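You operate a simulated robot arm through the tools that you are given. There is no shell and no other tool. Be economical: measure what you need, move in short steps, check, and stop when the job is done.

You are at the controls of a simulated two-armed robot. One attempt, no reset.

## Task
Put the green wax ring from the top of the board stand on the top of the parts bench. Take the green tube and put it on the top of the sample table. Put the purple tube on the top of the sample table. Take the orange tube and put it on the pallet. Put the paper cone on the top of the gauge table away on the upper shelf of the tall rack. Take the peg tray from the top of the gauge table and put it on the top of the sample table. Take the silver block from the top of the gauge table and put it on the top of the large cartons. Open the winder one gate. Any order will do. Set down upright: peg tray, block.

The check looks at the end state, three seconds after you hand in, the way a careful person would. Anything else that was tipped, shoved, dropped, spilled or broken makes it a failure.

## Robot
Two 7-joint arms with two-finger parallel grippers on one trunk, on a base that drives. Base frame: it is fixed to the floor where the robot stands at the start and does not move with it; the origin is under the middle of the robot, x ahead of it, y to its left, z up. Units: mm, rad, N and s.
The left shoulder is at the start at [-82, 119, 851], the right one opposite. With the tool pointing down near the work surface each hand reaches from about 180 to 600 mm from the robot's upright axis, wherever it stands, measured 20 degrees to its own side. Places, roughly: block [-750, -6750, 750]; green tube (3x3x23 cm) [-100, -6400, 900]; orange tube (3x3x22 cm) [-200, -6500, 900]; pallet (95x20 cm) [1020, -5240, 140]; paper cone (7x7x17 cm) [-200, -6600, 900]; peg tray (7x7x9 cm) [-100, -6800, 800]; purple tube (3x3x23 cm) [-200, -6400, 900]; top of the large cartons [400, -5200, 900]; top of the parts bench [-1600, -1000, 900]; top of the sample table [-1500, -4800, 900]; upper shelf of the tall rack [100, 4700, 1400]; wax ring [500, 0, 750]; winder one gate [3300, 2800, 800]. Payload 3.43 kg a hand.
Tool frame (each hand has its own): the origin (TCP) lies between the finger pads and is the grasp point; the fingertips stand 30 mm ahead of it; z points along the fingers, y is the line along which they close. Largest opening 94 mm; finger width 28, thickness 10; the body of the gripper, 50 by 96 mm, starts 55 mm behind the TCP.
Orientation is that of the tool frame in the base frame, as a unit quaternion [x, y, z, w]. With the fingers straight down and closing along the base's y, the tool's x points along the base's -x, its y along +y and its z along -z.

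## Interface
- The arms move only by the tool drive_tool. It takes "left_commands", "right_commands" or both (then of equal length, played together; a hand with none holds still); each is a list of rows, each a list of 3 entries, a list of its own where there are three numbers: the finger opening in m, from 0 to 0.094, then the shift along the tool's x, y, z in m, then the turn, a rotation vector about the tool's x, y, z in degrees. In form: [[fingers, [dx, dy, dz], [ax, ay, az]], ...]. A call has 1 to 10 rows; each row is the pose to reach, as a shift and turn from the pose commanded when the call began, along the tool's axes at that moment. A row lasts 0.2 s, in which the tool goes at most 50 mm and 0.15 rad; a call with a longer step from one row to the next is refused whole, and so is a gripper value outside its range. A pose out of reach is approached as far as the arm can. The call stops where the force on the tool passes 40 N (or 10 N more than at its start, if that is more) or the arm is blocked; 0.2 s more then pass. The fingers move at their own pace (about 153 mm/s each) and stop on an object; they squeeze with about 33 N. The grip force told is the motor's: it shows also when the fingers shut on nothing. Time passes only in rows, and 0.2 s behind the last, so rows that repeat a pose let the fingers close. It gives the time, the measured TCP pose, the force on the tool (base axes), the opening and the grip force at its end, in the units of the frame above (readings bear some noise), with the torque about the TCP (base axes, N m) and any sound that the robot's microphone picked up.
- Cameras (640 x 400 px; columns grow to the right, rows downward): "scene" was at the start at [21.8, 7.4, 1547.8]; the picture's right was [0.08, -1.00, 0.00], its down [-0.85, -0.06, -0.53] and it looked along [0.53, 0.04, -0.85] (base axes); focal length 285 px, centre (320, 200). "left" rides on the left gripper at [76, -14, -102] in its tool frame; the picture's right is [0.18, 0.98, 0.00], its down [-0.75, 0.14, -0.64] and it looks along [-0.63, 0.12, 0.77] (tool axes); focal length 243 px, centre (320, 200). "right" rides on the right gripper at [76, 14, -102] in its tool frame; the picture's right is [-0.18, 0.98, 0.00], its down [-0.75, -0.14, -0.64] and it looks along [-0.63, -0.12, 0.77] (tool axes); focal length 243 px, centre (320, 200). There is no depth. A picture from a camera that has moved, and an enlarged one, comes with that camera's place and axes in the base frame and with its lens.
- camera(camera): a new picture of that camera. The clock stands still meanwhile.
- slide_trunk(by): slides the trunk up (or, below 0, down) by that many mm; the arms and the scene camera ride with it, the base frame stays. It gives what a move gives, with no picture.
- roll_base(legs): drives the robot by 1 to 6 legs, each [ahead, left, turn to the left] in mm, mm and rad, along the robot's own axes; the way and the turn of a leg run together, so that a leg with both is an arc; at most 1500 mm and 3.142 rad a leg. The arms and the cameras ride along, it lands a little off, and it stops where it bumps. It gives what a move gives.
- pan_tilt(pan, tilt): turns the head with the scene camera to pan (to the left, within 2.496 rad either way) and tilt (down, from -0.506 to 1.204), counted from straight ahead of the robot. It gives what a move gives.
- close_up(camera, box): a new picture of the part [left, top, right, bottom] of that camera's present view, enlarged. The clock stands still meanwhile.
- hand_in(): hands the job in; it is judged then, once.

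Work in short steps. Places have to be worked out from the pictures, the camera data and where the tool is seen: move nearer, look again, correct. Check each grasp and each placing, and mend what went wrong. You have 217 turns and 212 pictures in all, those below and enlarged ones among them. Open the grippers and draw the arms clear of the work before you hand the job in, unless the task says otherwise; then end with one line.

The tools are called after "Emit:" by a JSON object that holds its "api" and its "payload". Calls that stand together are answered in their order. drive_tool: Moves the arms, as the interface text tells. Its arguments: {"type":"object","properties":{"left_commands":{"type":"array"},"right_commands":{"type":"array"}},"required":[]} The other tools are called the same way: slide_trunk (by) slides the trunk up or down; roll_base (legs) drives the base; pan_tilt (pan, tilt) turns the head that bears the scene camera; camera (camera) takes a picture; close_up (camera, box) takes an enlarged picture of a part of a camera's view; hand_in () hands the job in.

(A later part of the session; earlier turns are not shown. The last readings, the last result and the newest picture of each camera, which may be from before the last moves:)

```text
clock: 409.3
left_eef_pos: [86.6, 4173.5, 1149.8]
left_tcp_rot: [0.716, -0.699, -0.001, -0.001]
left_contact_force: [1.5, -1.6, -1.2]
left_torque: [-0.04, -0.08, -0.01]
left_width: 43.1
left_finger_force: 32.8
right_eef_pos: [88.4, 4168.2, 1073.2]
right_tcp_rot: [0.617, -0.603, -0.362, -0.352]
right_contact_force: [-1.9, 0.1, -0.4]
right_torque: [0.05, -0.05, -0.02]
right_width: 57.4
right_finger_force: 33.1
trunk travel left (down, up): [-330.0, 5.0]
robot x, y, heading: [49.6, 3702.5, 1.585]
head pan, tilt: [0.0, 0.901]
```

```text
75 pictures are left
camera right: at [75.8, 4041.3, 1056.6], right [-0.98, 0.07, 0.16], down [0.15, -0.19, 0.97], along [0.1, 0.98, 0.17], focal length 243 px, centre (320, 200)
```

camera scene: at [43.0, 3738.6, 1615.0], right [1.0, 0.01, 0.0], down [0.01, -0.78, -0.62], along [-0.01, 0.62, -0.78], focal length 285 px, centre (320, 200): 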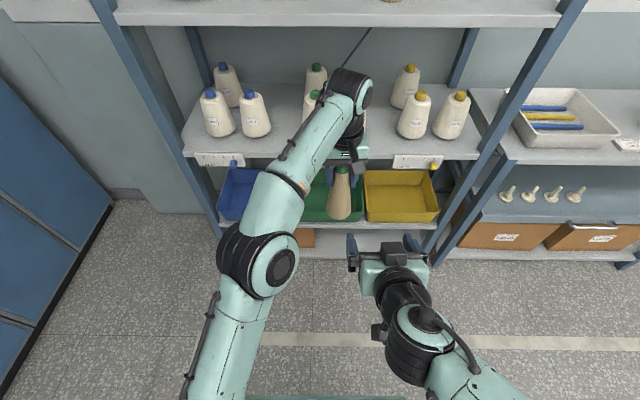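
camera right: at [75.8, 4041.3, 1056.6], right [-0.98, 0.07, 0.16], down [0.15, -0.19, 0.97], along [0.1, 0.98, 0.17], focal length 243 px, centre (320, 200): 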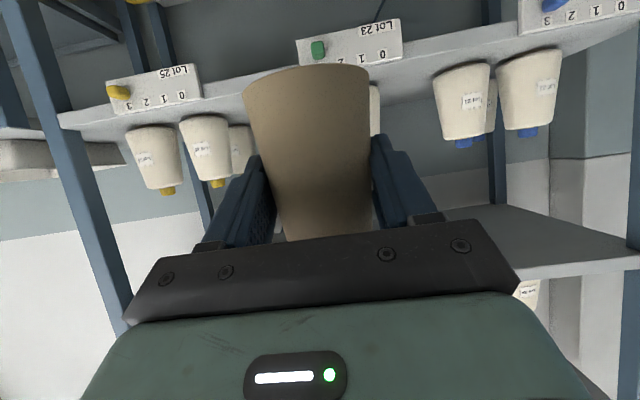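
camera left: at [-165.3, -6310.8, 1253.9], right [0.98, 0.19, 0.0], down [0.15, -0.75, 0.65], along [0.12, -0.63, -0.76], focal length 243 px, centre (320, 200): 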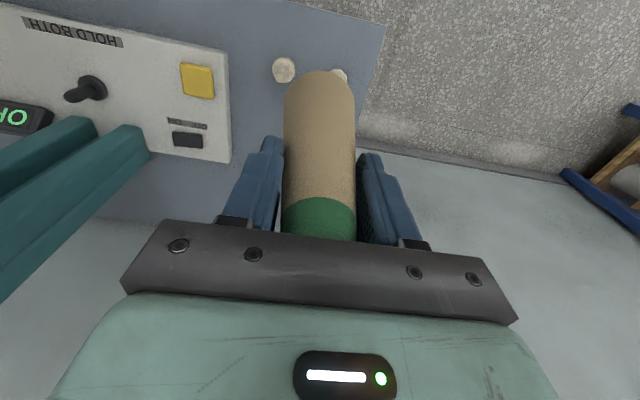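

Both hold it. Open the left hand, then left rises 40 mm while right sinks 90 mm.

Emit:
{"api": "drive_tool", "payload": {"left_commands": [[0.06, [0, 0, 0], [0, 0, 0]], [0.075, [0, 0, 0], [0, 0, 0]], [0.08, [0, 0, 0], [0, 0, 0]], [0.08, [0, 0, -0.013], [0, 0, 0]], [0.08, [0, 0, -0.026], [0, 0, 0]], [0.08, [0, 0, -0.04], [0, 0, 0]], [0.08, [0, 0, -0.04], [0, 0, 0]]], "right_commands": [[0.04, [0, 0, 0], [0, 0, 0]], [0.04, [0, 0, 0], [0, 0, 0]], [0.04, [0, 0, 0], [0, 0, 0]], [0.04, [0.026, 0, 0.0148], [0, 0, 0]], [0.04, [0.052, 0, 0.0295], [0, 0, 0]], [0.04, [0.078, 0, 0.0443], [0, 0, 0]], [0.04, [0.078, 0, 0.0443], [0, 0, 0]]]}}

Emit:
{"api": "camera", "payload": {"camera": "right"}}

Emit:
{"api": "camera", "payload": {"camera": "left"}}

```text
clock: 410.9
left_eef_pos: [81.1, 4165.2, 1186.2]
left_tcp_rot: [0.716, -0.698, -0.002, -0.001]
left_contact_force: [0.1, 0.1, 0.0]
left_torque: [-0.01, 0.01, 0.02]
left_width: 79.9
left_finger_force: 0.0
left hand out of reach, approached as far as the arm can: row 5, 6, 7
right_eef_pos: [87.7, 4167.5, 981.4]
right_tcp_rot: [0.616, -0.605, -0.362, -0.353]
right_contact_force: [-0.1, 0.8, -0.5]
right_torque: [0.03, -0.01, 0.01]
right_width: 57.5
right_finger_force: 33.2
trunk travel left (down, up): [-330.0, 5.0]
robot x, y, heading: [49.8, 3707.9, 1.581]
head pan, tilt: [0.0, 0.901]
```

```text
74 pictures are left
camera right: at [75.8, 4041.3, 965.1], right [-0.98, 0.07, 0.16], down [0.15, -0.19, 0.97], along [0.1, 0.98, 0.17], focal length 243 px, centre (320, 200)
```

right: 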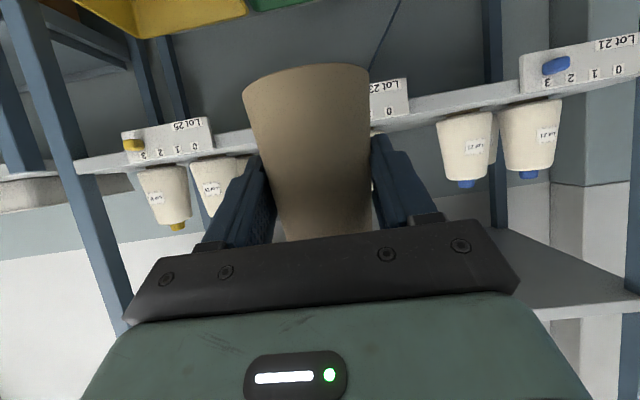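

```text
73 pictures are left
camera left: at [96.6, 4087.9, 1288.4], right [-0.98, -0.21, 0.0], down [-0.16, 0.75, 0.65], along [-0.13, 0.63, -0.76], focal length 243 px, centre (320, 200)
```

left: 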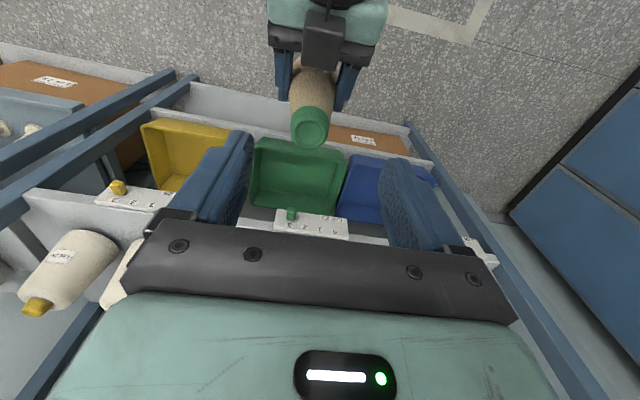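

Handover worked; cone is upright in the right hand. Move the left hand well away to the left.

Emit:
{"api": "drive_tool", "payload": {"left_commands": [[0.08, [0.01, 0.045, 0.01], [0, 0, 0]], [0.08, [0.02, 0.09, 0.02], [0, 0, 0]], [0.08, [0.03, 0.135, 0.02], [0, 0, 0]], [0.08, [0.06, 0.17, 0.03], [0, 0, 0]], [0.08, [0.1, 0.19, 0.03], [0, 0, 0]], [0.08, [0.14, 0.21, 0.03], [0, 0, 0]], [0.08, [0.17, 0.24, 0.03], [0, 0, 0]]]}}

Emit:
{"api": "pan_tilt", "payload": {"pan": -0.3, "tilt": 0.3}}

Emit:
{"api": "camera", "payload": {"camera": "scene"}}

```text
clock: 412.5
left_eef_pos: [-154.3, 3985.0, 1159.2]
left_tcp_rot: [0.716, -0.698, -0.002, -0.002]
left_contact_force: [-0.9, -0.8, 0.1]
left_torque: [-0.01, -0.02, 0.01]
left_width: 80.2
left_finger_force: 0.0
right_eef_pos: [86.0, 4167.3, 982.6]
right_tcp_rot: [0.617, -0.604, -0.362, -0.352]
right_contact_force: [-0.3, -0.5, -0.7]
right_torque: [0.01, -0.01, 0.0]
right_width: 57.6
right_finger_force: 33.1
trunk travel left (down, up): [-330.0, 5.0]
robot x, y, heading: [47.2, 3705.2, 1.581]
head pan, tilt: [0.0, 0.901]
```

```text
clock: 413.5
left_eef_pos: [-153.7, 3987.7, 1158.1]
left_tcp_rot: [0.715, -0.699, -0.002, -0.002]
left_contact_force: [-0.1, 0.9, 0.3]
left_torque: [0.0, -0.03, -0.03]
left_width: 80.2
left_finger_force: 0.0
right_eef_pos: [86.5, 4168.0, 982.0]
right_tcp_rot: [0.616, -0.605, -0.36, -0.352]
right_contact_force: [-0.9, -0.2, 0.1]
right_torque: [-0.01, -0.03, -0.02]
right_width: 57.6
right_finger_force: 33.5
trunk travel left (down, up): [-330.0, 5.0]
robot x, y, heading: [45.9, 3701.9, 1.59]
head pan, tilt: [-0.3, 0.3]
```

```text
72 pictures are left
camera scene: at [70.2, 3752.6, 1667.1], right [0.96, -0.28, 0.0], down [-0.08, -0.28, -0.96], along [0.27, 0.92, -0.3], focal length 285 px, centre (320, 200)
```

scene: 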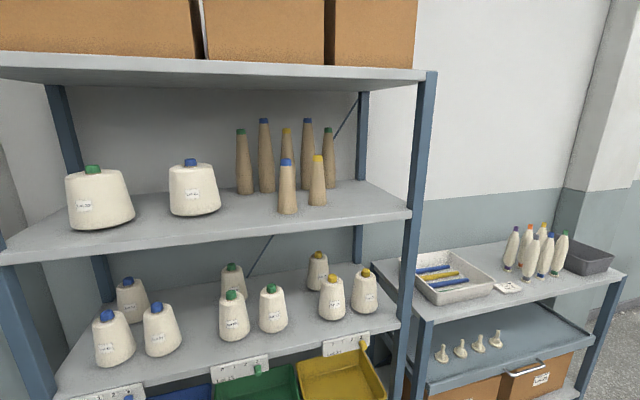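

Free spot at the shelf's right end: aim for (470,4640). Raise the right hand 450 mm first (keeping tilt), then sidestep right.

Emit:
{"api": "drive_tool", "payload": {"right_commands": [[0.04, [-0.039, 0, -0.022], [0, 0, 0]], [0.04, [-0.078, 0, -0.044], [0, 0, 0]], [0.04, [-0.117, 0, -0.066], [0, 0, 0]], [0.04, [-0.156, 0, -0.088], [0, 0, 0]], [0.04, [-0.195, 0, -0.11], [0, 0, 0]], [0.04, [-0.234, 0, -0.132], [0, 0, 0]], [0.04, [-0.273, 0, -0.154], [0, 0, 0]], [0.04, [-0.312, 0, -0.176], [0, 0, 0]], [0.04, [-0.351, 0, -0.198], [0, 0, 0]], [0.04, [-0.39, 0, -0.22], [0, 0, 0]]]}}

Emit:
{"api": "roll_base", "payload": {"legs": [[0, -320, -0.016]]}}

Emit:
{"api": "camera", "payload": {"camera": "scene"}}

Emit:
{"api": "camera", "payload": {"camera": "right"}}

```text
clock: 415.7
left_eef_pos: [-153.5, 3987.5, 1157.8]
left_tcp_rot: [0.715, -0.699, -0.001, -0.002]
left_contact_force: [0.5, -0.4, 0.9]
left_torque: [0.0, -0.02, 0.0]
left_width: 79.8
left_finger_force: 0.1
right_eef_pos: [87.2, 4170.4, 1428.8]
right_tcp_rot: [0.618, -0.604, -0.36, -0.351]
right_contact_force: [-0.8, 0.0, 0.1]
right_torque: [0.01, 0.03, -0.01]
right_width: 57.4
right_finger_force: 32.7
trunk travel left (down, up): [-330.0, 5.0]
robot x, y, heading: [48.1, 3707.3, 1.585]
head pan, tilt: [-0.3, 0.3]
```

```text
clock: 419.1
left_eef_pos: [173.4, 3992.0, 1157.6]
left_tcp_rot: [0.709, -0.706, -0.001, -0.002]
left_contact_force: [0.5, 0.0, -0.1]
left_torque: [0.0, 0.0, -0.03]
left_width: 80.2
left_finger_force: 0.1
right_eef_pos: [418.7, 4170.4, 1430.2]
right_tcp_rot: [-0.61, 0.611, 0.356, 0.356]
right_contact_force: [-0.6, 0.3, 0.3]
right_torque: [0.0, 0.02, -0.04]
right_width: 57.6
right_finger_force: 32.9
trunk travel left (down, up): [-330.0, 5.0]
robot x, y, heading: [363.9, 3702.3, 1.563]
head pan, tilt: [-0.3, 0.3]
```

```text
71 pictures are left
camera scene: at [391.4, 3753.4, 1667.2], right [0.95, -0.3, 0.0], down [-0.09, -0.28, -0.96], along [0.29, 0.91, -0.3], focal length 285 px, centre (320, 200)
```

scene: 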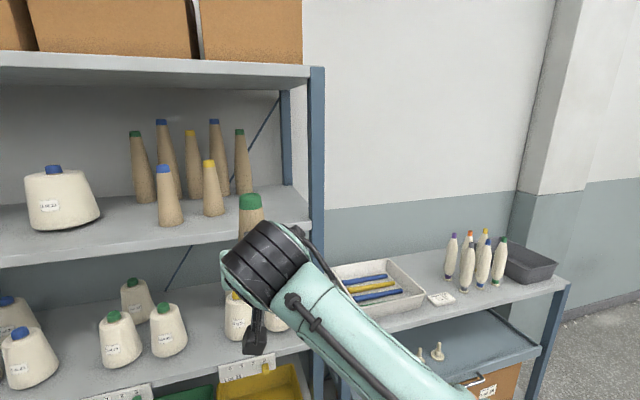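

```text
70 pictures are left
camera right: at [404.1, 4043.3, 1414.0], right [-0.98, 0.09, 0.16], down [0.14, -0.19, 0.97], along [0.12, 0.98, 0.17], focal length 243 px, centre (320, 200)
```

right: 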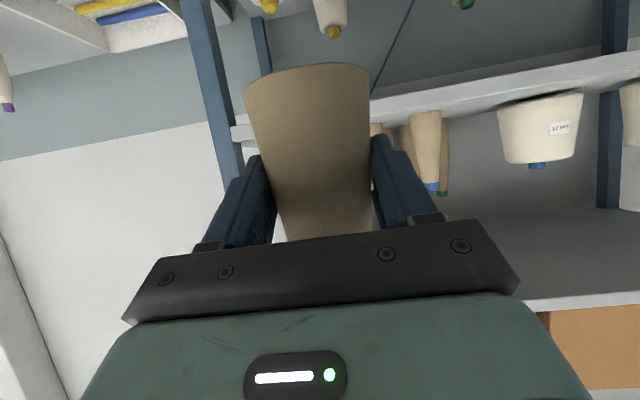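

Shift 45 mm right and advance 330 mm so the cone is just before the shelf; then check heights.

Emit:
{"api": "roll_base", "payload": {"legs": [[0, -45, 0.008], [320, 0, 0]]}}

Emit:
{"api": "camera", "payload": {"camera": "right"}}

Emit:
{"api": "camera", "payload": {"camera": "scene"}}

```text
clock: 421.9
left_eef_pos: [212.2, 4308.4, 1159.1]
left_tcp_rot: [0.714, -0.7, -0.001, -0.001]
left_contact_force: [-0.8, -0.2, 0.7]
left_torque: [0.01, -0.06, -0.02]
left_width: 79.6
left_finger_force: 0.0
right_eef_pos: [454.5, 4490.1, 1430.5]
right_tcp_rot: [0.615, -0.606, -0.36, -0.353]
right_contact_force: [0.4, 0.1, -0.1]
right_torque: [0.02, 0.01, -0.02]
right_width: 57.6
right_finger_force: 33.0
trunk travel left (down, up): [-330.0, 5.0]
robot x, y, heading: [408.9, 4025.3, 1.574]
head pan, tilt: [-0.3, 0.3]
```

```text
69 pictures are left
camera right: at [442.8, 4363.2, 1413.9], right [-0.98, 0.08, 0.16], down [0.15, -0.19, 0.97], along [0.1, 0.98, 0.17], focal length 243 px, centre (320, 200)
```

right: 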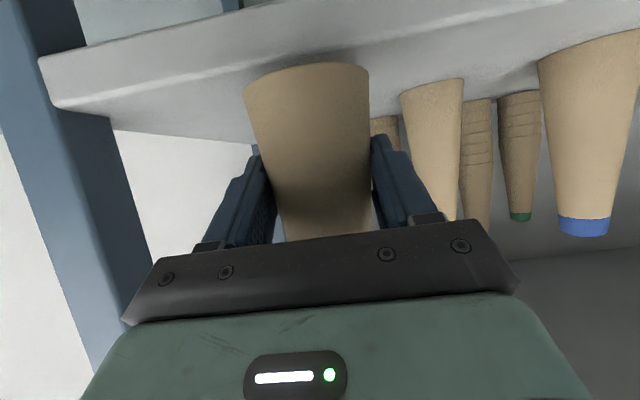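

```text
68 pictures are left
camera scene: at [434.3, 4073.4, 1667.0], right [0.96, -0.29, 0.0], down [-0.09, -0.28, -0.96], along [0.28, 0.91, -0.3], focal length 285 px, centre (320, 200)
```

scene: 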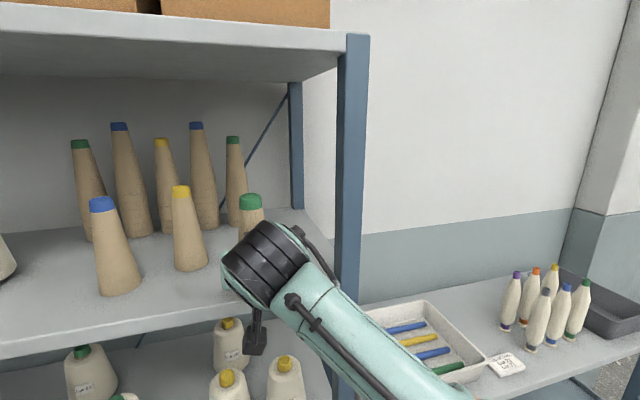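

Shelf top is ≈z 1345; the cone base clears it by ~33 mm. Advance base 95 mm, arm 50 mm.

Emit:
{"api": "roll_base", "payload": {"legs": [[95, 0, 0]]}}

Emit:
{"api": "drive_tool", "payload": {"right_commands": [[0.04, [-0.012, 0, 0.022], [0, 0, 0]], [0.04, [-0.025, 0, 0.044], [0, 0, 0]], [0.04, [-0.025, 0, 0.044], [0, 0, 0]]]}}

Emit:
{"api": "camera", "payload": {"camera": "right"}}

Emit:
{"api": "camera", "payload": {"camera": "scene"}}

```text
clock: 423.0
left_eef_pos: [209.5, 4398.0, 1157.9]
left_tcp_rot: [0.715, -0.7, -0.002, -0.003]
left_contact_force: [0.1, 0.6, -0.1]
left_torque: [0.0, 0.0, 0.0]
left_width: 80.2
left_finger_force: 0.1
right_eef_pos: [453.8, 4579.8, 1429.9]
right_tcp_rot: [0.616, -0.605, -0.361, -0.353]
right_contact_force: [0.2, -0.3, -0.2]
right_torque: [0.0, 0.0, -0.01]
right_width: 57.4
right_finger_force: 32.5
trunk travel left (down, up): [-330.0, 5.0]
robot x, y, heading: [409.0, 4119.7, 1.58]
head pan, tilt: [-0.3, 0.3]
```

```text
clock: 423.8
left_eef_pos: [209.6, 4398.1, 1159.1]
left_tcp_rot: [0.714, -0.7, -0.002, -0.002]
left_contact_force: [-0.1, -0.6, -0.1]
left_torque: [0.0, 0.01, 0.0]
left_width: 80.0
left_finger_force: 0.0
right_eef_pos: [449.8, 4629.6, 1431.7]
right_tcp_rot: [0.615, -0.606, -0.36, -0.353]
right_contact_force: [0.6, -0.8, -0.6]
right_torque: [0.01, 0.0, 0.04]
right_width: 57.2
right_finger_force: 32.7
trunk travel left (down, up): [-330.0, 5.0]
robot x, y, heading: [410.4, 4114.8, 1.579]
head pan, tilt: [-0.3, 0.3]
```

```text
67 pictures are left
camera right: at [439.2, 4501.8, 1415.7], right [-0.98, 0.07, 0.16], down [0.15, -0.19, 0.97], along [0.1, 0.98, 0.17], focal length 243 px, centre (320, 200)
```

right: 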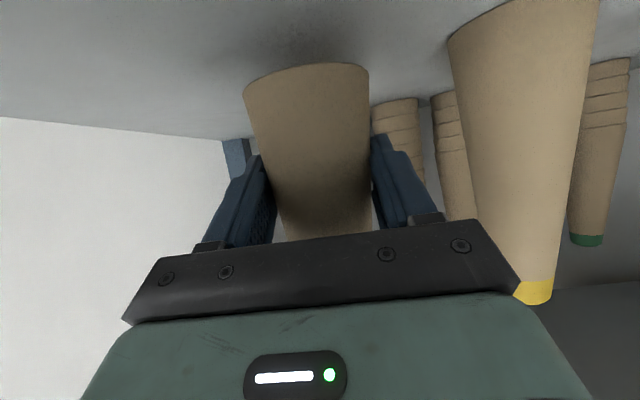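

```text
66 pictures are left
camera scene: at [433.9, 4162.5, 1667.2], right [0.96, -0.29, 0.0], down [-0.08, -0.28, -0.96], along [0.27, 0.92, -0.3], focal length 285 px, centre (320, 200)
```

scene: 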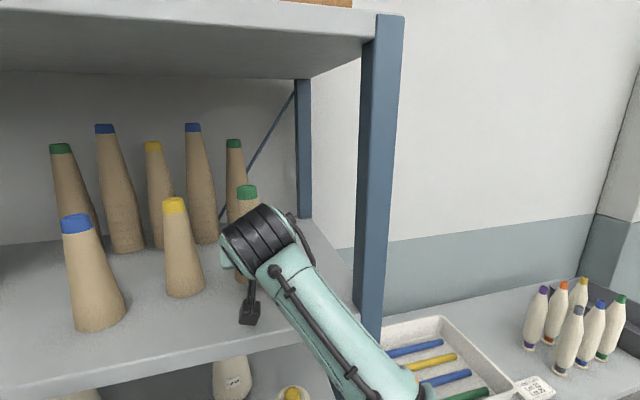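

Clear all round. Lower to the shelf in fine steps.

Emit:
{"api": "drive_tool", "payload": {"right_commands": [[0.04, [0.007, 0, 0.004], [0, 0, 0]], [0.04, [0.0139, 0, 0.0079], [0, 0, 0]], [0.04, [0.0183, 0, 0.0103], [0, 0, 0]], [0.04, [0.0217, 0, 0.0123], [0, 0, 0]], [0.04, [0.0252, 0, 0.0143], [0, 0, 0]], [0.04, [0.0287, 0, 0.0162], [0, 0, 0]], [0.04, [0.0322, 0, 0.0182], [0, 0, 0]], [0.04, [0.0357, 0, 0.0202], [0, 0, 0]]]}}

Emit:
{"api": "camera", "payload": {"camera": "right"}}

```text
clock: 425.0
left_eef_pos: [210.0, 4397.1, 1158.9]
left_tcp_rot: [0.714, -0.7, -0.001, -0.002]
left_contact_force: [1.2, 0.2, 0.3]
left_torque: [0.0, 0.01, -0.02]
left_width: 80.0
left_finger_force: 0.0
right_eef_pos: [452.3, 4627.8, 1411.4]
right_tcp_rot: [0.611, -0.601, -0.373, -0.356]
right_contact_force: [-2.5, 2.3, 8.6]
right_torque: [0.03, -0.08, 0.06]
right_width: 57.7
right_finger_force: 32.8
trunk travel left (down, up): [-330.0, 5.0]
robot x, y, heading: [408.4, 4119.7, 1.582]
head pan, tilt: [-0.3, 0.3]
stopped in row 5 (right hand): the force on the tool passed its limit at 43 N (the readings are from after the stop); the commanded pose is now the measured one
```

```text
65 pictures are left
camera right: at [440.7, 4501.8, 1392.6], right [-0.98, 0.06, 0.18], down [0.16, -0.21, 0.96], along [0.1, 0.98, 0.2], focal length 243 px, centre (320, 200)
```

right: 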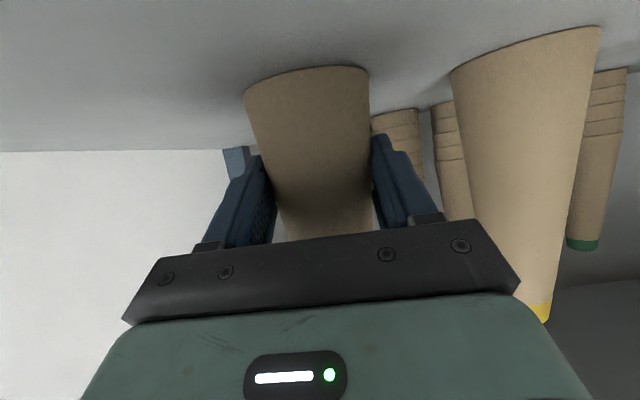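

Cone is on the shelf. Open and retreat along the tool axis.

Emit:
{"api": "drive_tool", "payload": {"right_commands": [[0.07, [0, 0, 0], [0, 0, 0]], [0.085, [0, 0, 0], [0, 0, 0]], [0.09, [0, 0, 0], [0, 0, 0]], [0.09, [0.0, 0, -0.02], [0, 0, 0]], [0.09, [0.003, 0, -0.05], [0, 0, 0]], [0.09, [0.01, 0, -0.09], [0, 0, 0]], [0.09, [0.02, 0, -0.13], [0, 0, 0]], [0.09, [0.03, 0, -0.17], [0, 0, 0]]]}}

Emit:
{"api": "camera", "payload": {"camera": "right"}}

Emit:
{"api": "camera", "payload": {"camera": "scene"}}

```text
clock: 426.8
left_eef_pos: [212.3, 4396.9, 1160.2]
left_tcp_rot: [0.714, -0.7, -0.002, -0.002]
left_contact_force: [0.1, -0.6, -0.5]
left_torque: [0.0, 0.01, -0.01]
left_width: 80.1
left_finger_force: 0.2
right_eef_pos: [458.7, 4463.9, 1461.2]
right_tcp_rot: [0.611, -0.602, -0.37, -0.356]
right_contact_force: [0.3, 0.5, -0.1]
right_torque: [0.02, -0.02, -0.01]
right_width: 89.9
right_finger_force: 0.0
trunk travel left (down, up): [-330.0, 5.0]
robot x, y, heading: [412.5, 4113.8, 1.582]
head pan, tilt: [-0.3, 0.3]
```

```text
64 pictures are left
camera right: at [447.2, 4336.4, 1442.4], right [-0.98, 0.07, 0.17], down [0.16, -0.21, 0.97], along [0.1, 0.98, 0.19], focal length 243 px, centre (320, 200)
```

right: 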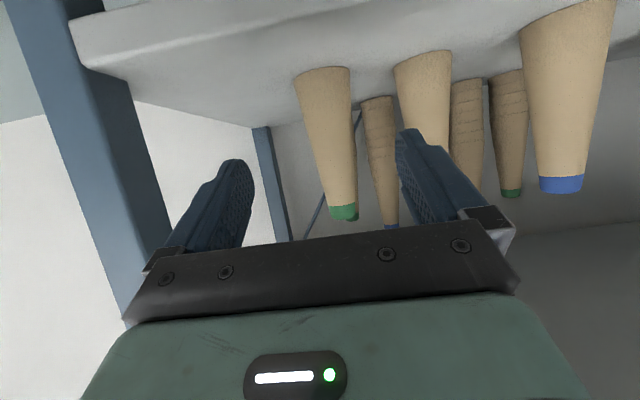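

```text
63 pictures are left
camera scene: at [433.7, 4162.0, 1667.2], right [0.96, -0.29, 0.0], down [-0.08, -0.28, -0.96], along [0.27, 0.92, -0.29], focal length 285 px, centre (320, 200)
```

scene: 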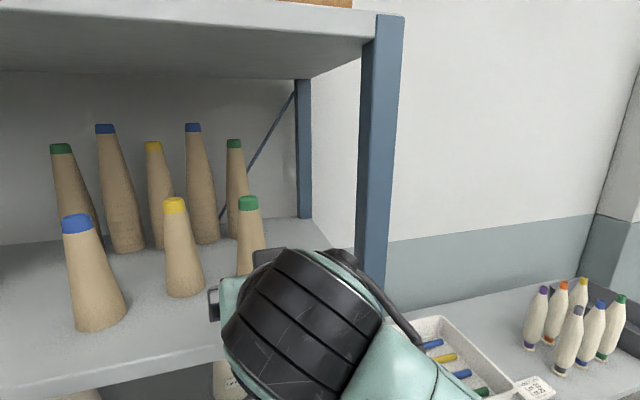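

Cone stands on the upper shelf. Back off, bring the right hand down and upright again, then look east toward the winders.

Emit:
{"api": "roll_base", "payload": {"legs": [[-700, 0, 0]]}}

Emit:
{"api": "drive_tool", "payload": {"right_commands": [[0.06, [0.035, 0, 0.01], [0, 8, 0]], [0.06, [0.07, 0, 0.03], [0, 16, 0]], [0.06, [0.1, 0, 0.06], [0, 24, 0]], [0.06, [0.13, 0, 0.08], [0, 32, 0]], [0.06, [0.16, 0, 0.1], [0, 40, 0]], [0.06, [0.19, 0, 0.1], [0, 48, 0]], [0.06, [0.22, 0, 0.1], [0, 56, 0]], [0.06, [0.25, 0, 0.1], [0, 61, 0]]]}}

Emit:
{"api": "pan_tilt", "payload": {"pan": -1.6, "tilt": 0.3}}

Emit:
{"api": "camera", "payload": {"camera": "scene"}}

```text
clock: 430.6
left_eef_pos: [217.6, 3695.0, 1159.1]
left_tcp_rot: [0.717, -0.698, -0.002, -0.002]
left_contact_force: [0.3, -0.4, -0.5]
left_torque: [0.02, 0.01, 0.03]
left_width: 79.9
left_finger_force: 0.0
right_eef_pos: [465.8, 3762.9, 1460.3]
right_tcp_rot: [0.613, -0.601, -0.371, -0.355]
right_contact_force: [-0.4, 0.6, 0.0]
right_torque: [-0.01, -0.01, -0.02]
right_width: 89.7
right_finger_force: 0.0
trunk travel left (down, up): [-330.0, 5.0]
robot x, y, heading: [418.0, 3414.3, 1.589]
head pan, tilt: [-0.3, 0.3]
```

```text
clock: 432.4
left_eef_pos: [217.8, 3695.0, 1157.8]
left_tcp_rot: [0.716, -0.698, -0.002, -0.002]
left_contact_force: [0.9, 0.0, 0.6]
left_torque: [-0.01, -0.03, -0.02]
left_width: 79.9
left_finger_force: 0.0
right_eef_pos: [465.9, 3731.0, 1192.2]
right_tcp_rot: [0.717, -0.697, -0.009, 0.0]
right_contact_force: [0.0, -0.3, -0.3]
right_torque: [-0.02, 0.02, -0.01]
right_width: 60.1
right_finger_force: 0.1
trunk travel left (down, up): [-330.0, 5.0]
robot x, y, heading: [417.5, 3417.5, 1.589]
head pan, tilt: [-0.3, 0.3]
```

```text
clock: 433.9
left_eef_pos: [218.1, 3693.9, 1159.7]
left_tcp_rot: [0.716, -0.698, -0.002, -0.002]
left_contact_force: [-0.6, -0.5, 0.6]
left_torque: [0.02, -0.02, -0.02]
left_width: 80.0
left_finger_force: 0.0
right_eef_pos: [464.7, 3732.4, 1193.2]
right_tcp_rot: [0.716, -0.698, -0.009, -0.001]
right_contact_force: [-0.4, -0.7, -0.1]
right_torque: [-0.01, -0.03, -0.02]
right_width: 60.0
right_finger_force: 0.1
trunk travel left (down, up): [-330.0, 5.0]
robot x, y, heading: [418.6, 3413.0, 1.588]
head pan, tilt: [-1.6, 0.3]
```

```text
62 pictures are left
camera scene: at [509.0, 3369.6, 1667.2], right [-0.01, -1.0, 0.0], down [-0.3, 0.0, -0.96], along [0.96, -0.01, -0.3], focal length 285 px, centre (320, 200)
```

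scene: 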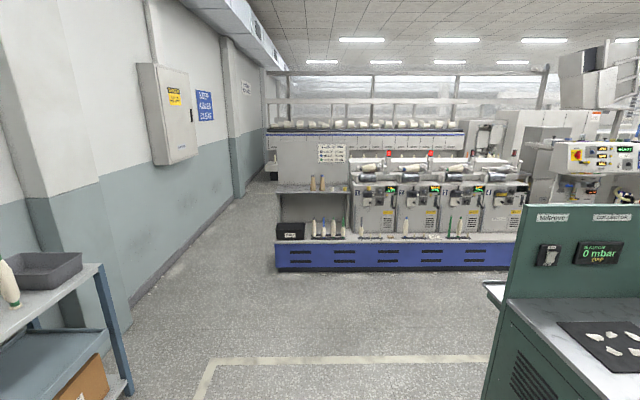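

Emit:
{"api": "close_up", "payload": {"camera": "scene", "box": [270, 140, 430, 280]}}

```text
2.86 times, centred on (350, 210) of scene
camera zoom: at [509.0, 3369.6, 1667.2], right [-0.01, -1.0, 0.0], down [-0.3, 0.0, -0.96], along [0.96, -0.01, -0.3], focal length 813 px, centre (234, 171)
```

zoom: 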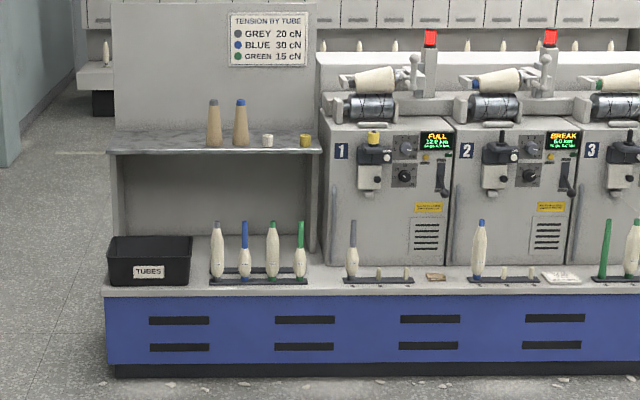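

Winder 1 is the left unit with a black lever-like gate on its right side. I drive east and line up in front of it.

Emit:
{"api": "roll_base", "payload": {"legs": [[0, 0, -1.588], [1100, 0, 0], [950, 0, 0], [0, -550, 0]]}}

Emit:
{"api": "pan_tilt", "payload": {"pan": 0, "tilt": 0.55}}

Emit:
{"api": "camera", "payload": {"camera": "scene"}}

```text
clock: 453.0
left_eef_pos: [2766.3, 3017.4, 1158.5]
left_tcp_rot: [0.001, 1.0, 0.0, 0.003]
left_contact_force: [0.0, 0.2, 0.3]
left_torque: [-0.01, 0.0, -0.03]
left_width: 80.0
left_finger_force: 0.0
right_eef_pos: [2797.0, 2768.7, 1191.3]
right_tcp_rot: [0.001, 1.0, 0.005, 0.007]
right_contact_force: [0.6, -0.2, -0.4]
right_torque: [0.04, 0.02, 0.01]
right_width: 59.8
right_finger_force: 0.1
trunk travel left (down, up): [-330.0, 5.0]
robot x, y, heading: [2482.0, 2822.7, -0.01]
head pan, tilt: [-1.6, 0.3]
```

```text
clock: 454.7
left_eef_pos: [2766.0, 3017.5, 1157.0]
left_tcp_rot: [0.001, 1.0, 0.0, 0.003]
left_contact_force: [-0.8, -0.4, -1.0]
left_torque: [-0.02, 0.01, 0.02]
left_width: 80.1
left_finger_force: 0.0
right_eef_pos: [2796.1, 2769.8, 1192.7]
right_tcp_rot: [0.0, 1.0, 0.004, 0.007]
right_contact_force: [0.5, 0.0, 0.4]
right_torque: [-0.02, -0.04, 0.0]
right_width: 60.3
right_finger_force: 0.0
trunk travel left (down, up): [-330.0, 5.0]
robot x, y, heading: [2481.8, 2823.7, -0.007]
head pan, tilt: [0.0, 0.55]
```

```text
60 pictures are left
camera scene: at [2522.6, 2826.8, 1644.2], right [-0.01, -1.0, 0.0], down [-0.52, 0.01, -0.85], along [0.85, -0.01, -0.52], focal length 285 px, centre (320, 200)
```

scene: 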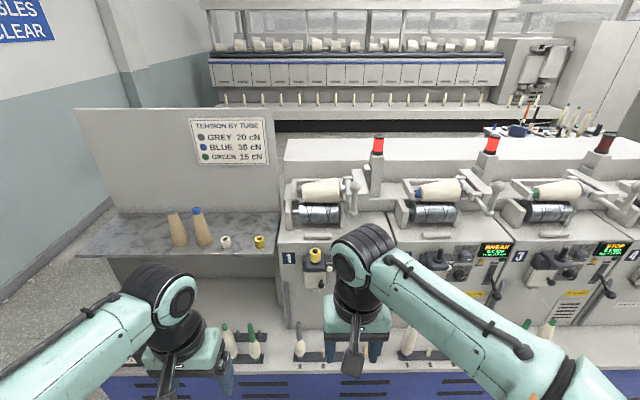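

Emit:
{"api": "drive_tool", "payload": {"right_commands": [[0.06, [0.02, -0.04, 0.03], [0, 0, 0]], [0.06, [0.04, -0.08, 0.06], [0, 0, 0]], [0.06, [0.06, -0.12, 0.09], [0, 0, 0]], [0.06, [0.08, -0.15, 0.12], [0, 0, 0]]]}}

Emit:
{"api": "close_up", "payload": {"camera": "scene", "box": [260, 140, 480, 340]}}

```text
refused: row 1 steps farther than a row can; nothing moved
```

```text
2.00 times, centred on (370, 240) of scene
camera zoom: at [2522.6, 2826.8, 1644.2], right [-0.01, -1.0, 0.0], down [-0.52, 0.01, -0.85], along [0.85, -0.01, -0.52], focal length 569 px, centre (220, 120)
```

zoom: 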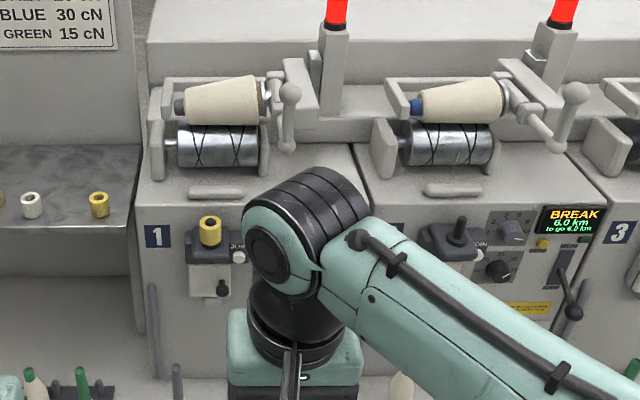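

Emit:
{"api": "drive_tool", "payload": {"right_commands": [[0.06, [0.015, -0.03, 0.02], [0, 0, 0]], [0.06, [0.03, -0.06, 0.04], [0, 0, 0]], [0.06, [0.045, -0.09, 0.06], [0, 0, 0]], [0.06, [0.06, -0.12, 0.08], [0, 0, 0]], [0.06, [0.075, -0.15, 0.1], [0, 0, 0]], [0.06, [0.09, -0.18, 0.12], [0, 0, 0]]]}}

Emit:
{"api": "close_up", "payload": {"camera": "scene", "box": [260, 180, 440, 340]}}

```text
clock: 456.1
left_eef_pos: [2766.6, 3017.1, 1158.4]
left_tcp_rot: [0.001, 1.0, 0.0, 0.003]
left_contact_force: [-0.3, -0.1, 0.1]
left_torque: [0.0, -0.03, -0.01]
left_width: 80.2
left_finger_force: 0.0
right_eef_pos: [2707.9, 2588.2, 1068.1]
right_tcp_rot: [0.0, 1.0, 0.005, 0.007]
right_contact_force: [0.2, 0.1, -0.3]
right_torque: [0.01, 0.0, 0.01]
right_width: 60.2
right_finger_force: 0.2
trunk travel left (down, up): [-330.0, 5.0]
robot x, y, heading: [2479.6, 2824.7, -0.015]
head pan, tilt: [0.0, 0.55]
```

```text
2.50 times, centred on (350, 260) of scene
camera zoom: at [2522.0, 2826.4, 1644.2], right [-0.01, -1.0, 0.0], down [-0.52, 0.01, -0.85], along [0.85, -0.01, -0.52], focal length 712 px, centre (245, 50)
```

zoom: 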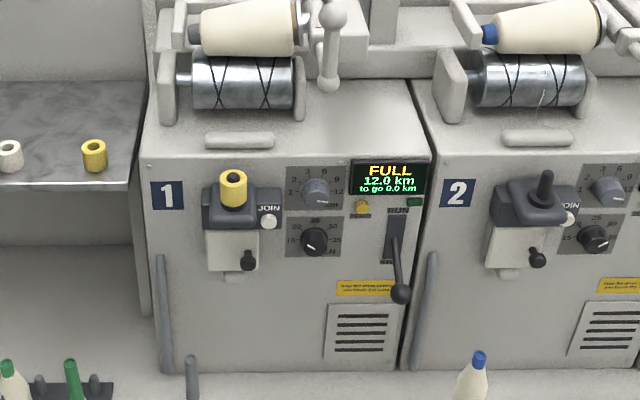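

The "gate" at y≈2800 appears to be the white flap with a dark knob on unit 1 (≈[3345,2812,730]); the stop lever is at y≈2550. I go closer for a better look.

Emit:
{"api": "roll_base", "payload": {"legs": [[280, 0, 0.012]]}}

Emit:
{"api": "pan_tilt", "payload": {"pan": 0, "tilt": 0.85}}

Emit:
{"api": "camera", "payload": {"camera": "scene"}}

Emit:
{"api": "close_up", "payload": {"camera": "scene", "box": [260, 140, 420, 260]}}

```text
clock: 458.1
left_eef_pos: [3044.0, 3021.4, 1159.3]
left_tcp_rot: [-0.008, 1.0, 0.0, 0.003]
left_contact_force: [0.0, 0.2, 0.4]
left_torque: [-0.02, -0.02, 0.01]
left_width: 80.0
left_finger_force: 0.0
right_eef_pos: [2993.4, 2592.2, 1067.6]
right_tcp_rot: [-0.009, 1.0, 0.006, 0.006]
right_contact_force: [-0.1, 0.7, 0.1]
right_torque: [0.02, -0.01, 0.0]
right_width: 60.2
right_finger_force: 0.1
trunk travel left (down, up): [-330.0, 5.0]
robot x, y, heading: [2760.8, 2826.2, 0.002]
head pan, tilt: [0.0, 0.55]
```

```text
clock: 458.9
left_eef_pos: [3045.9, 3021.1, 1157.9]
left_tcp_rot: [-0.008, 1.0, 0.0, 0.002]
left_contact_force: [0.0, 0.4, 0.7]
left_torque: [0.0, 0.01, 0.03]
left_width: 80.0
left_finger_force: 0.1
right_eef_pos: [2992.8, 2592.1, 1067.6]
right_tcp_rot: [-0.008, 1.0, 0.006, 0.007]
right_contact_force: [0.4, 0.5, -0.5]
right_torque: [0.03, 0.02, 0.04]
right_width: 60.0
right_finger_force: 0.1
trunk travel left (down, up): [-330.0, 5.0]
robot x, y, heading: [2762.9, 2825.8, 0.004]
head pan, tilt: [0.0, 0.85]
```

```text
57 pictures are left
camera scene: at [2792.3, 2826.6, 1618.9], right [0.0, -1.0, 0.0], down [-0.75, 0.0, -0.66], along [0.66, 0.0, -0.75], focal length 285 px, centre (320, 200)
```

scene: 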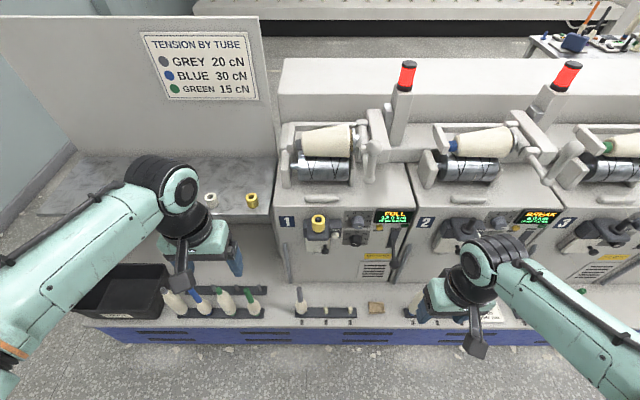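

```text
3.33 times, centred on (340, 200) of scene
camera zoom: at [2792.3, 2826.6, 1618.9], right [0.0, -1.0, 0.0], down [-0.75, 0.0, -0.66], along [0.66, 0.0, -0.75], focal length 949 px, centre (253, 200)
```

zoom: 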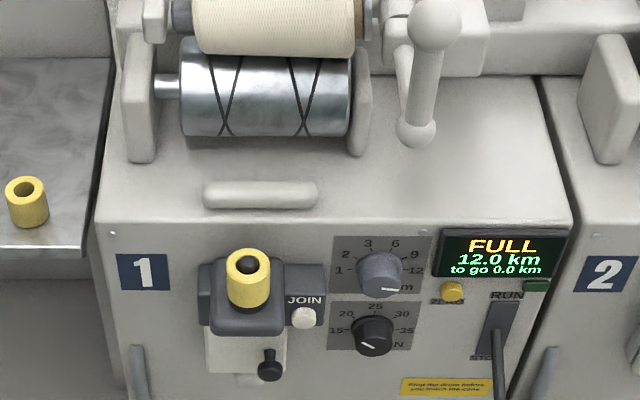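

Knob triangulates to (3325,2810,754). I bring the right hand, tilted 60°, in front of it to view it with the wrist camera.

Emit:
{"api": "drive_tool", "payload": {"right_commands": [[0.06, [0, 0.02, 0], [0, -8, 0]], [0.06, [0, 0.04, 0], [0, -16, 0]], [0.06, [0, 0.06, 0], [0, -24, 0]], [0.06, [0, 0.08, 0], [0, -32, 0]], [0.06, [0, 0.1, 0], [0, -40, 0]], [0.06, [0, 0.12, 0], [0, -48, 0]], [0.06, [-0.03, 0.14, 0], [0, -56, 0]], [0.06, [-0.06, 0.16, 0], [0, -60, 0]], [0.06, [-0.08, 0.19, 0], [0, -60, 0]]]}}

Emit:
{"api": "drive_tool", "payload": {"right_commands": [[0.06, [0.03, 0.0, 0.035], [0, 0, 0]], [0.06, [0.06, 0.01, 0.07], [0, 0, 0]], [0.06, [0.09, 0.02, 0.105], [0, 0, 0]], [0.06, [0.12, 0.025, 0.14], [0, 0, 0]], [0.06, [0.155, 0.025, 0.17], [0, 0, 0]], [0.06, [0.19, 0.025, 0.19], [0, 0, 0]], [0.06, [0.215, 0.025, 0.205], [0, 0, 0]], [0.06, [0.215, 0.025, 0.205], [0, 0, 0]]]}}

Emit:
{"api": "camera", "payload": {"camera": "right"}}

Emit:
{"api": "camera", "payload": {"camera": "scene"}}

```text
clock: 460.9
left_eef_pos: [3043.7, 3021.4, 1159.5]
left_tcp_rot: [-0.008, 1.0, 0.001, 0.003]
left_contact_force: [-0.2, 0.0, 0.1]
left_torque: [-0.01, -0.03, 0.0]
left_width: 79.9
left_finger_force: 0.0
right_eef_pos: [3051.6, 2829.7, 1090.5]
right_tcp_rot: [-0.022, 0.876, 0.138, 0.463]
right_contact_force: [0.1, 0.2, 0.0]
right_torque: [0.03, 0.03, 0.02]
right_width: 59.9
right_finger_force: 0.0
right hand out of reach, approached as far as the arm can: row 4, 5, 6, 7, 8, 9
trunk travel left (down, up): [-330.0, 5.0]
robot x, y, heading: [2764.2, 2826.3, 0.006]
head pan, tilt: [0.0, 0.85]
stopped in row 9 (right hand): the arm was blocked; the commanded pose is now the measured one
```

```text
clock: 461.3
left_eef_pos: [3044.1, 3022.1, 1159.8]
left_tcp_rot: [-0.007, 1.0, 0.0, 0.003]
left_contact_force: [-0.3, 0.0, -1.6]
left_torque: [0.03, 0.03, -0.01]
left_width: 80.1
left_finger_force: 0.1
right_eef_pos: [3036.7, 2900.9, 1067.2]
right_tcp_rot: [-0.021, 0.871, 0.281, 0.403]
right_contact_force: [-0.9, 0.2, -0.4]
right_torque: [0.01, 0.0, 0.0]
right_width: 60.0
right_finger_force: 0.1
right hand out of reach, approached as far as the arm can: row 1, 2
trunk travel left (down, up): [-330.0, 5.0]
robot x, y, heading: [2763.9, 2822.8, 0.002]
head pan, tilt: [0.0, 0.85]
stopped in row 2 (right hand): the arm was blocked; the commanded pose is now the measured one
```

```text
55 pictures are left
camera right: at [2910.3, 2875.4, 1071.6], right [-0.13, 0.79, 0.59], down [0.1, -0.59, 0.8], along [0.99, 0.17, 0.0], focal length 243 px, centre (320, 200)
```

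right: 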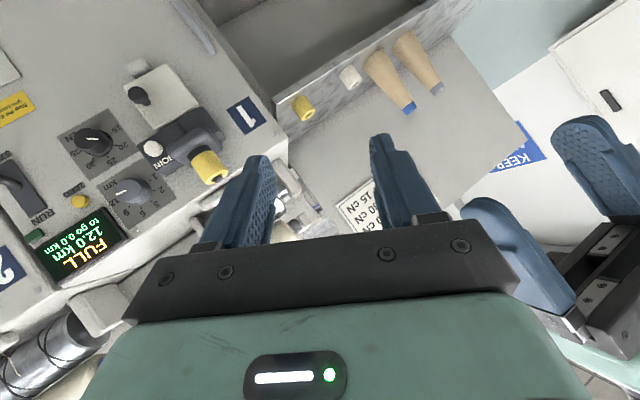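

```text
54 pictures are left
camera scene: at [2792.8, 2827.0, 1618.9], right [0.01, -1.0, 0.0], down [-0.75, 0.0, -0.66], along [0.66, 0.0, -0.75], focal length 285 px, centre (320, 200)
```

scene: 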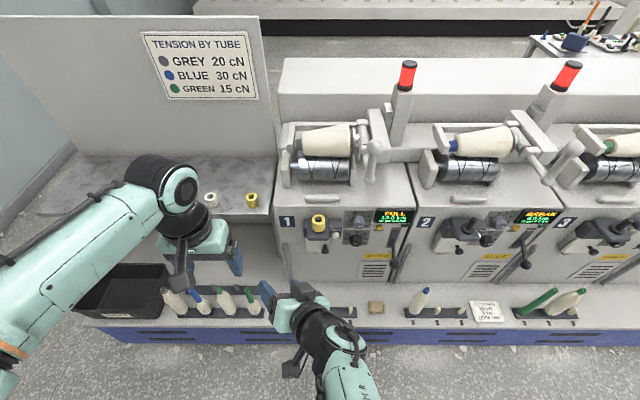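

The right arm ran into its limits there and rolled. I undo that: swing it back to the right and restore its orientation.

Emit:
{"api": "drive_tool", "payload": {"right_commands": [[0.06, [-0.012, -0.024, -0.016], [4.9, -1.7, -2.4]], [0.06, [-0.025, -0.047, -0.031], [9.8, -3.3, -4.7]], [0.06, [-0.037, -0.071, -0.047], [14.7, -5, -7.1]], [0.06, [-0.049, -0.095, -0.062], [19.6, -6.7, -9.5]], [0.06, [-0.061, -0.118, -0.078], [24.5, -8.3, -11.8]], [0.06, [-0.074, -0.142, -0.093], [29.5, -10, -14.2]], [0.06, [-0.074, -0.142, -0.093], [29.5, -10, -14.2]]]}}

Emit:
{"api": "camera", "payload": {"camera": "scene"}}

```text
clock: 462.9
left_eef_pos: [3043.8, 3022.1, 1159.0]
left_tcp_rot: [-0.007, 1.0, -0.001, 0.002]
left_contact_force: [-0.3, -0.2, -0.3]
left_torque: [0.0, -0.03, 0.05]
left_width: 80.1
left_finger_force: 0.2
right_eef_pos: [3077.9, 2727.1, 1123.4]
right_tcp_rot: [0.002, 0.867, -0.004, 0.499]
right_contact_force: [-0.4, 0.2, 0.4]
right_torque: [0.0, 0.0, -0.02]
right_width: 59.9
right_finger_force: 0.0
right hand out of reach, approached as far as the arm can: row 1, 2, 3, 4, 5, 6, 7
trunk travel left (down, up): [-330.0, 5.0]
robot x, y, heading: [2762.9, 2821.9, -0.0]
head pan, tilt: [0.0, 0.85]
```

```text
53 pictures are left
camera scene: at [2792.2, 2826.8, 1618.8], right [0.01, -1.0, 0.0], down [-0.75, 0.0, -0.66], along [0.66, 0.0, -0.75], focal length 285 px, centre (320, 200)
```

scene: 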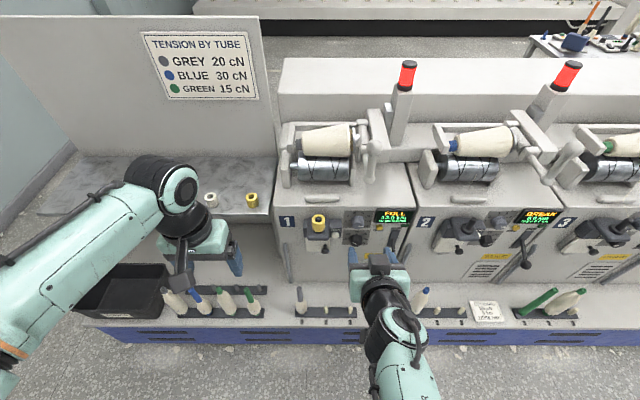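

Restored. Shift the base 80 mm left so the gate lies in front of the right hand, then lower the hand to gate height.

Emit:
{"api": "roll_base", "payload": {"legs": [[0, 80, 0]]}}

Emit:
{"api": "drive_tool", "payload": {"right_commands": [[0.06, [0.03, 0, 0.03], [0, 0, 0]], [0.06, [0.06, 0, 0.06], [0, 0, 0]], [0.06, [0.09, 0, 0.09], [0, 0, 0]], [0.06, [0.12, 0, 0.12], [0, 0, 0]], [0.06, [0.15, 0, 0.15], [0, 0, 0]], [0.06, [0.18, 0, 0.18], [0, 0, 0]], [0.06, [0.21, 0, 0.205], [0, 0, 0]], [0.06, [0.21, 0, 0.205], [0, 0, 0]]]}}

Emit:
{"api": "camera", "payload": {"camera": "right"}}

```text
clock: 464.3
left_eef_pos: [3043.4, 3103.7, 1158.9]
left_tcp_rot: [-0.006, 1.0, 0.0, 0.002]
left_contact_force: [0.1, 0.2, 0.1]
left_torque: [0.0, -0.01, -0.02]
left_width: 80.0
left_finger_force: 0.0
right_eef_pos: [3077.7, 2809.1, 1123.0]
right_tcp_rot: [0.003, 0.866, -0.003, 0.499]
right_contact_force: [0.4, 1.0, -0.2]
right_torque: [-0.02, 0.02, 0.03]
right_width: 60.0
right_finger_force: 0.1
trunk travel left (down, up): [-330.0, 5.0]
robot x, y, heading: [2763.3, 2905.8, -0.003]
head pan, tilt: [0.0, 0.85]
```

```text
clock: 464.9
left_eef_pos: [3043.5, 3104.8, 1158.9]
left_tcp_rot: [-0.006, 1.0, -0.001, 0.002]
left_contact_force: [-0.4, -0.8, -0.2]
left_torque: [-0.01, 0.01, 0.0]
left_width: 80.0
left_finger_force: 0.1
right_eef_pos: [3075.1, 2908.3, 1106.4]
right_tcp_rot: [-0.064, 0.852, 0.149, 0.498]
right_contact_force: [-0.3, 0.0, 0.0]
right_torque: [-0.01, 0.0, 0.02]
right_width: 60.0
right_finger_force: 0.0
right hand out of reach, approached as far as the arm can: row 1, 2
trunk travel left (down, up): [-330.0, 5.0]
robot x, y, heading: [2762.4, 2907.6, -0.001]
head pan, tilt: [0.0, 0.85]
stopped in row 2 (right hand): the arm was blocked; the commanded pose is now the measured one
```

```text
52 pictures are left
camera right: at [2948.2, 2891.2, 1089.2], right [-0.16, 0.92, 0.35], down [-0.12, -0.37, 0.92], along [0.98, 0.11, 0.17], focal length 243 px, centre (320, 200)
```

right: 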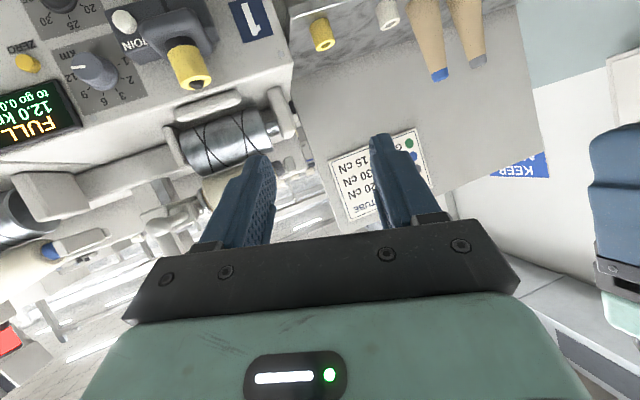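

The arm folds too tightly at this distance. I extend forward while restoring orientation (TCP ≥430 mm ahead).

Emit:
{"api": "drive_tool", "payload": {"right_commands": [[0.06, [-0.014, -0.035, 0.015], [4.6, 0, -0.5]], [0.06, [-0.028, -0.071, 0.03], [9.2, 0, -1.1]], [0.06, [-0.043, -0.106, 0.045], [13.8, 0, -1.6]], [0.06, [-0.057, -0.142, 0.06], [18.4, 0.6, -2.2]], [0.06, [-0.057, -0.142, 0.06], [18.4, 0.6, -2.2]]]}}

Emit:
{"api": "camera", "payload": {"camera": "right"}}

```text
clock: 466.1
left_eef_pos: [3044.7, 3104.4, 1158.4]
left_tcp_rot: [-0.006, 1.0, 0.0, 0.003]
left_contact_force: [0.0, -0.1, 0.4]
left_torque: [-0.01, -0.02, 0.0]
left_width: 80.1
left_finger_force: 0.2
right_eef_pos: [3186.3, 2792.3, 1101.4]
right_tcp_rot: [-0.001, 0.866, 0.0, 0.5]
right_contact_force: [-0.2, 0.0, -0.6]
right_torque: [0.02, 0.02, -0.05]
right_width: 60.1
right_finger_force: 0.1
trunk travel left (down, up): [-330.0, 5.0]
robot x, y, heading: [2763.2, 2906.8, 0.006]
head pan, tilt: [0.0, 0.85]
```

```text
51 pictures are left
camera right: at [3060.1, 2804.6, 1087.0], right [0.09, 0.98, 0.16], down [-0.18, -0.14, 0.97], along [0.98, -0.11, 0.16], focal length 243 px, centre (320, 200)
```

right: 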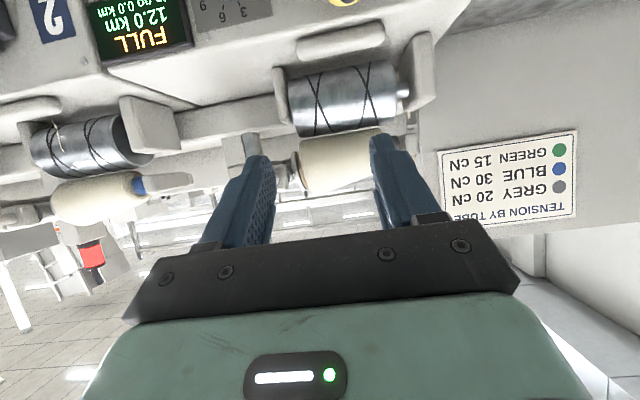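

Good. Back up 70 mm and lower 300 mm straight down to look at the gate.

Emit:
{"api": "roll_base", "payload": {"legs": [[-70, 0, 0]]}}

Emit:
{"api": "drive_tool", "payload": {"right_commands": [[0.06, [0.035, 0, 0.02], [0, 0, 0]], [0.06, [0.07, 0, 0.04], [0, 0, 0]], [0.06, [0.105, 0, 0.06], [0, 0, 0]], [0.06, [0.14, 0, 0.081], [0, 0, 0]], [0.06, [0.175, 0, 0.101], [0, 0, 0]], [0.06, [0.21, 0, 0.121], [0, 0, 0]], [0.06, [0.245, 0, 0.141], [0, 0, 0]], [0.06, [0.26, 0, 0.15], [0, 0, 0]]]}}

Emit:
{"api": "camera", "payload": {"camera": "right"}}

```text
clock: 467.1
left_eef_pos: [2974.6, 3103.0, 1159.3]
left_tcp_rot: [-0.008, 1.0, 0.0, 0.003]
left_contact_force: [-0.2, -0.3, 0.0]
left_torque: [0.01, 0.0, -0.01]
left_width: 80.0
left_finger_force: 0.0
right_eef_pos: [3118.1, 2792.2, 1103.1]
right_tcp_rot: [-0.002, 0.866, 0.001, 0.501]
right_contact_force: [-0.7, 0.3, 0.8]
right_torque: [0.01, 0.01, -0.01]
right_width: 60.2
right_finger_force: 0.1
trunk travel left (down, up): [-330.0, 5.0]
robot x, y, heading: [2693.6, 2904.0, 0.001]
head pan, tilt: [0.0, 0.85]
```

```text
clock: 468.9
left_eef_pos: [2974.6, 3103.5, 1159.0]
left_tcp_rot: [-0.007, 1.0, 0.001, 0.002]
left_contact_force: [-0.3, -0.3, -1.0]
left_torque: [-0.02, -0.05, -0.02]
left_width: 80.2
left_finger_force: 0.1
right_eef_pos: [3117.8, 2791.6, 803.1]
right_tcp_rot: [-0.002, 0.865, 0.002, 0.501]
right_contact_force: [0.5, 0.2, 0.2]
right_torque: [-0.01, 0.02, -0.01]
right_width: 60.2
right_finger_force: 0.0
trunk travel left (down, up): [-330.0, 5.0]
robot x, y, heading: [2695.8, 2905.2, 0.001]
head pan, tilt: [0.0, 0.85]
```

```text
50 pictures are left
camera right: at [2990.4, 2805.4, 787.2], right [0.09, 0.98, 0.16], down [-0.18, -0.14, 0.97], along [0.98, -0.12, 0.16], focal length 243 px, centre (320, 200)
```

right: 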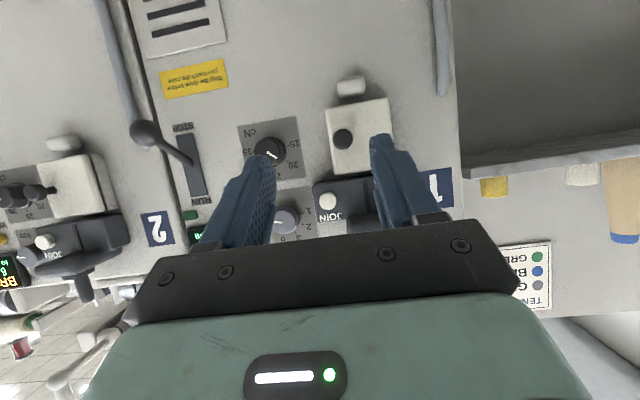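

Emit:
{"api": "close_up", "payload": {"camera": "right", "box": [300, 60, 420, 240]}}

Emit:
{"api": "close_up", "payload": {"camera": "right", "box": [0, 110, 180, 300]}}

```text
2.22 times, centred on (360, 150) of right
camera zoom: at [2990.4, 2805.4, 787.2], right [0.09, 0.98, 0.16], down [-0.18, -0.14, 0.97], along [0.98, -0.12, 0.16], focal length 539 px, centre (231, 311)
```

zoom: 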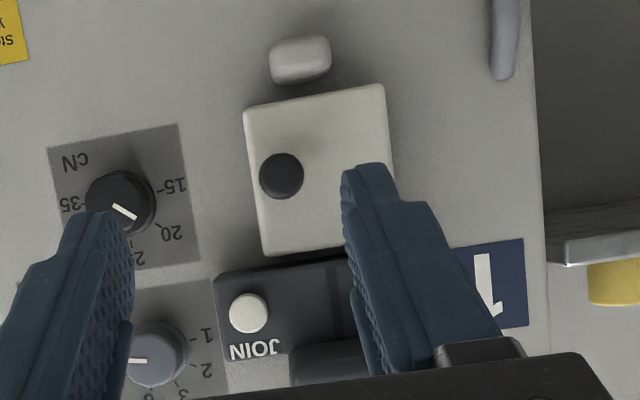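

```text
2.11 times, centred on (90, 205) of right
camera zoom: at [2990.4, 2805.4, 787.2], right [0.09, 0.98, 0.16], down [-0.18, -0.14, 0.97], along [0.98, -0.12, 0.16], focal length 511 px, centre (804, 190)
```

zoom: 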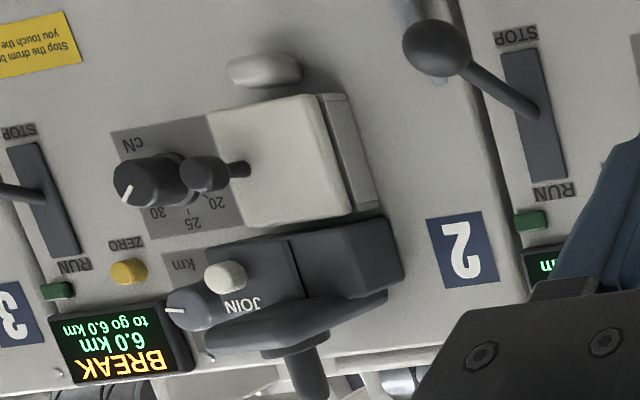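

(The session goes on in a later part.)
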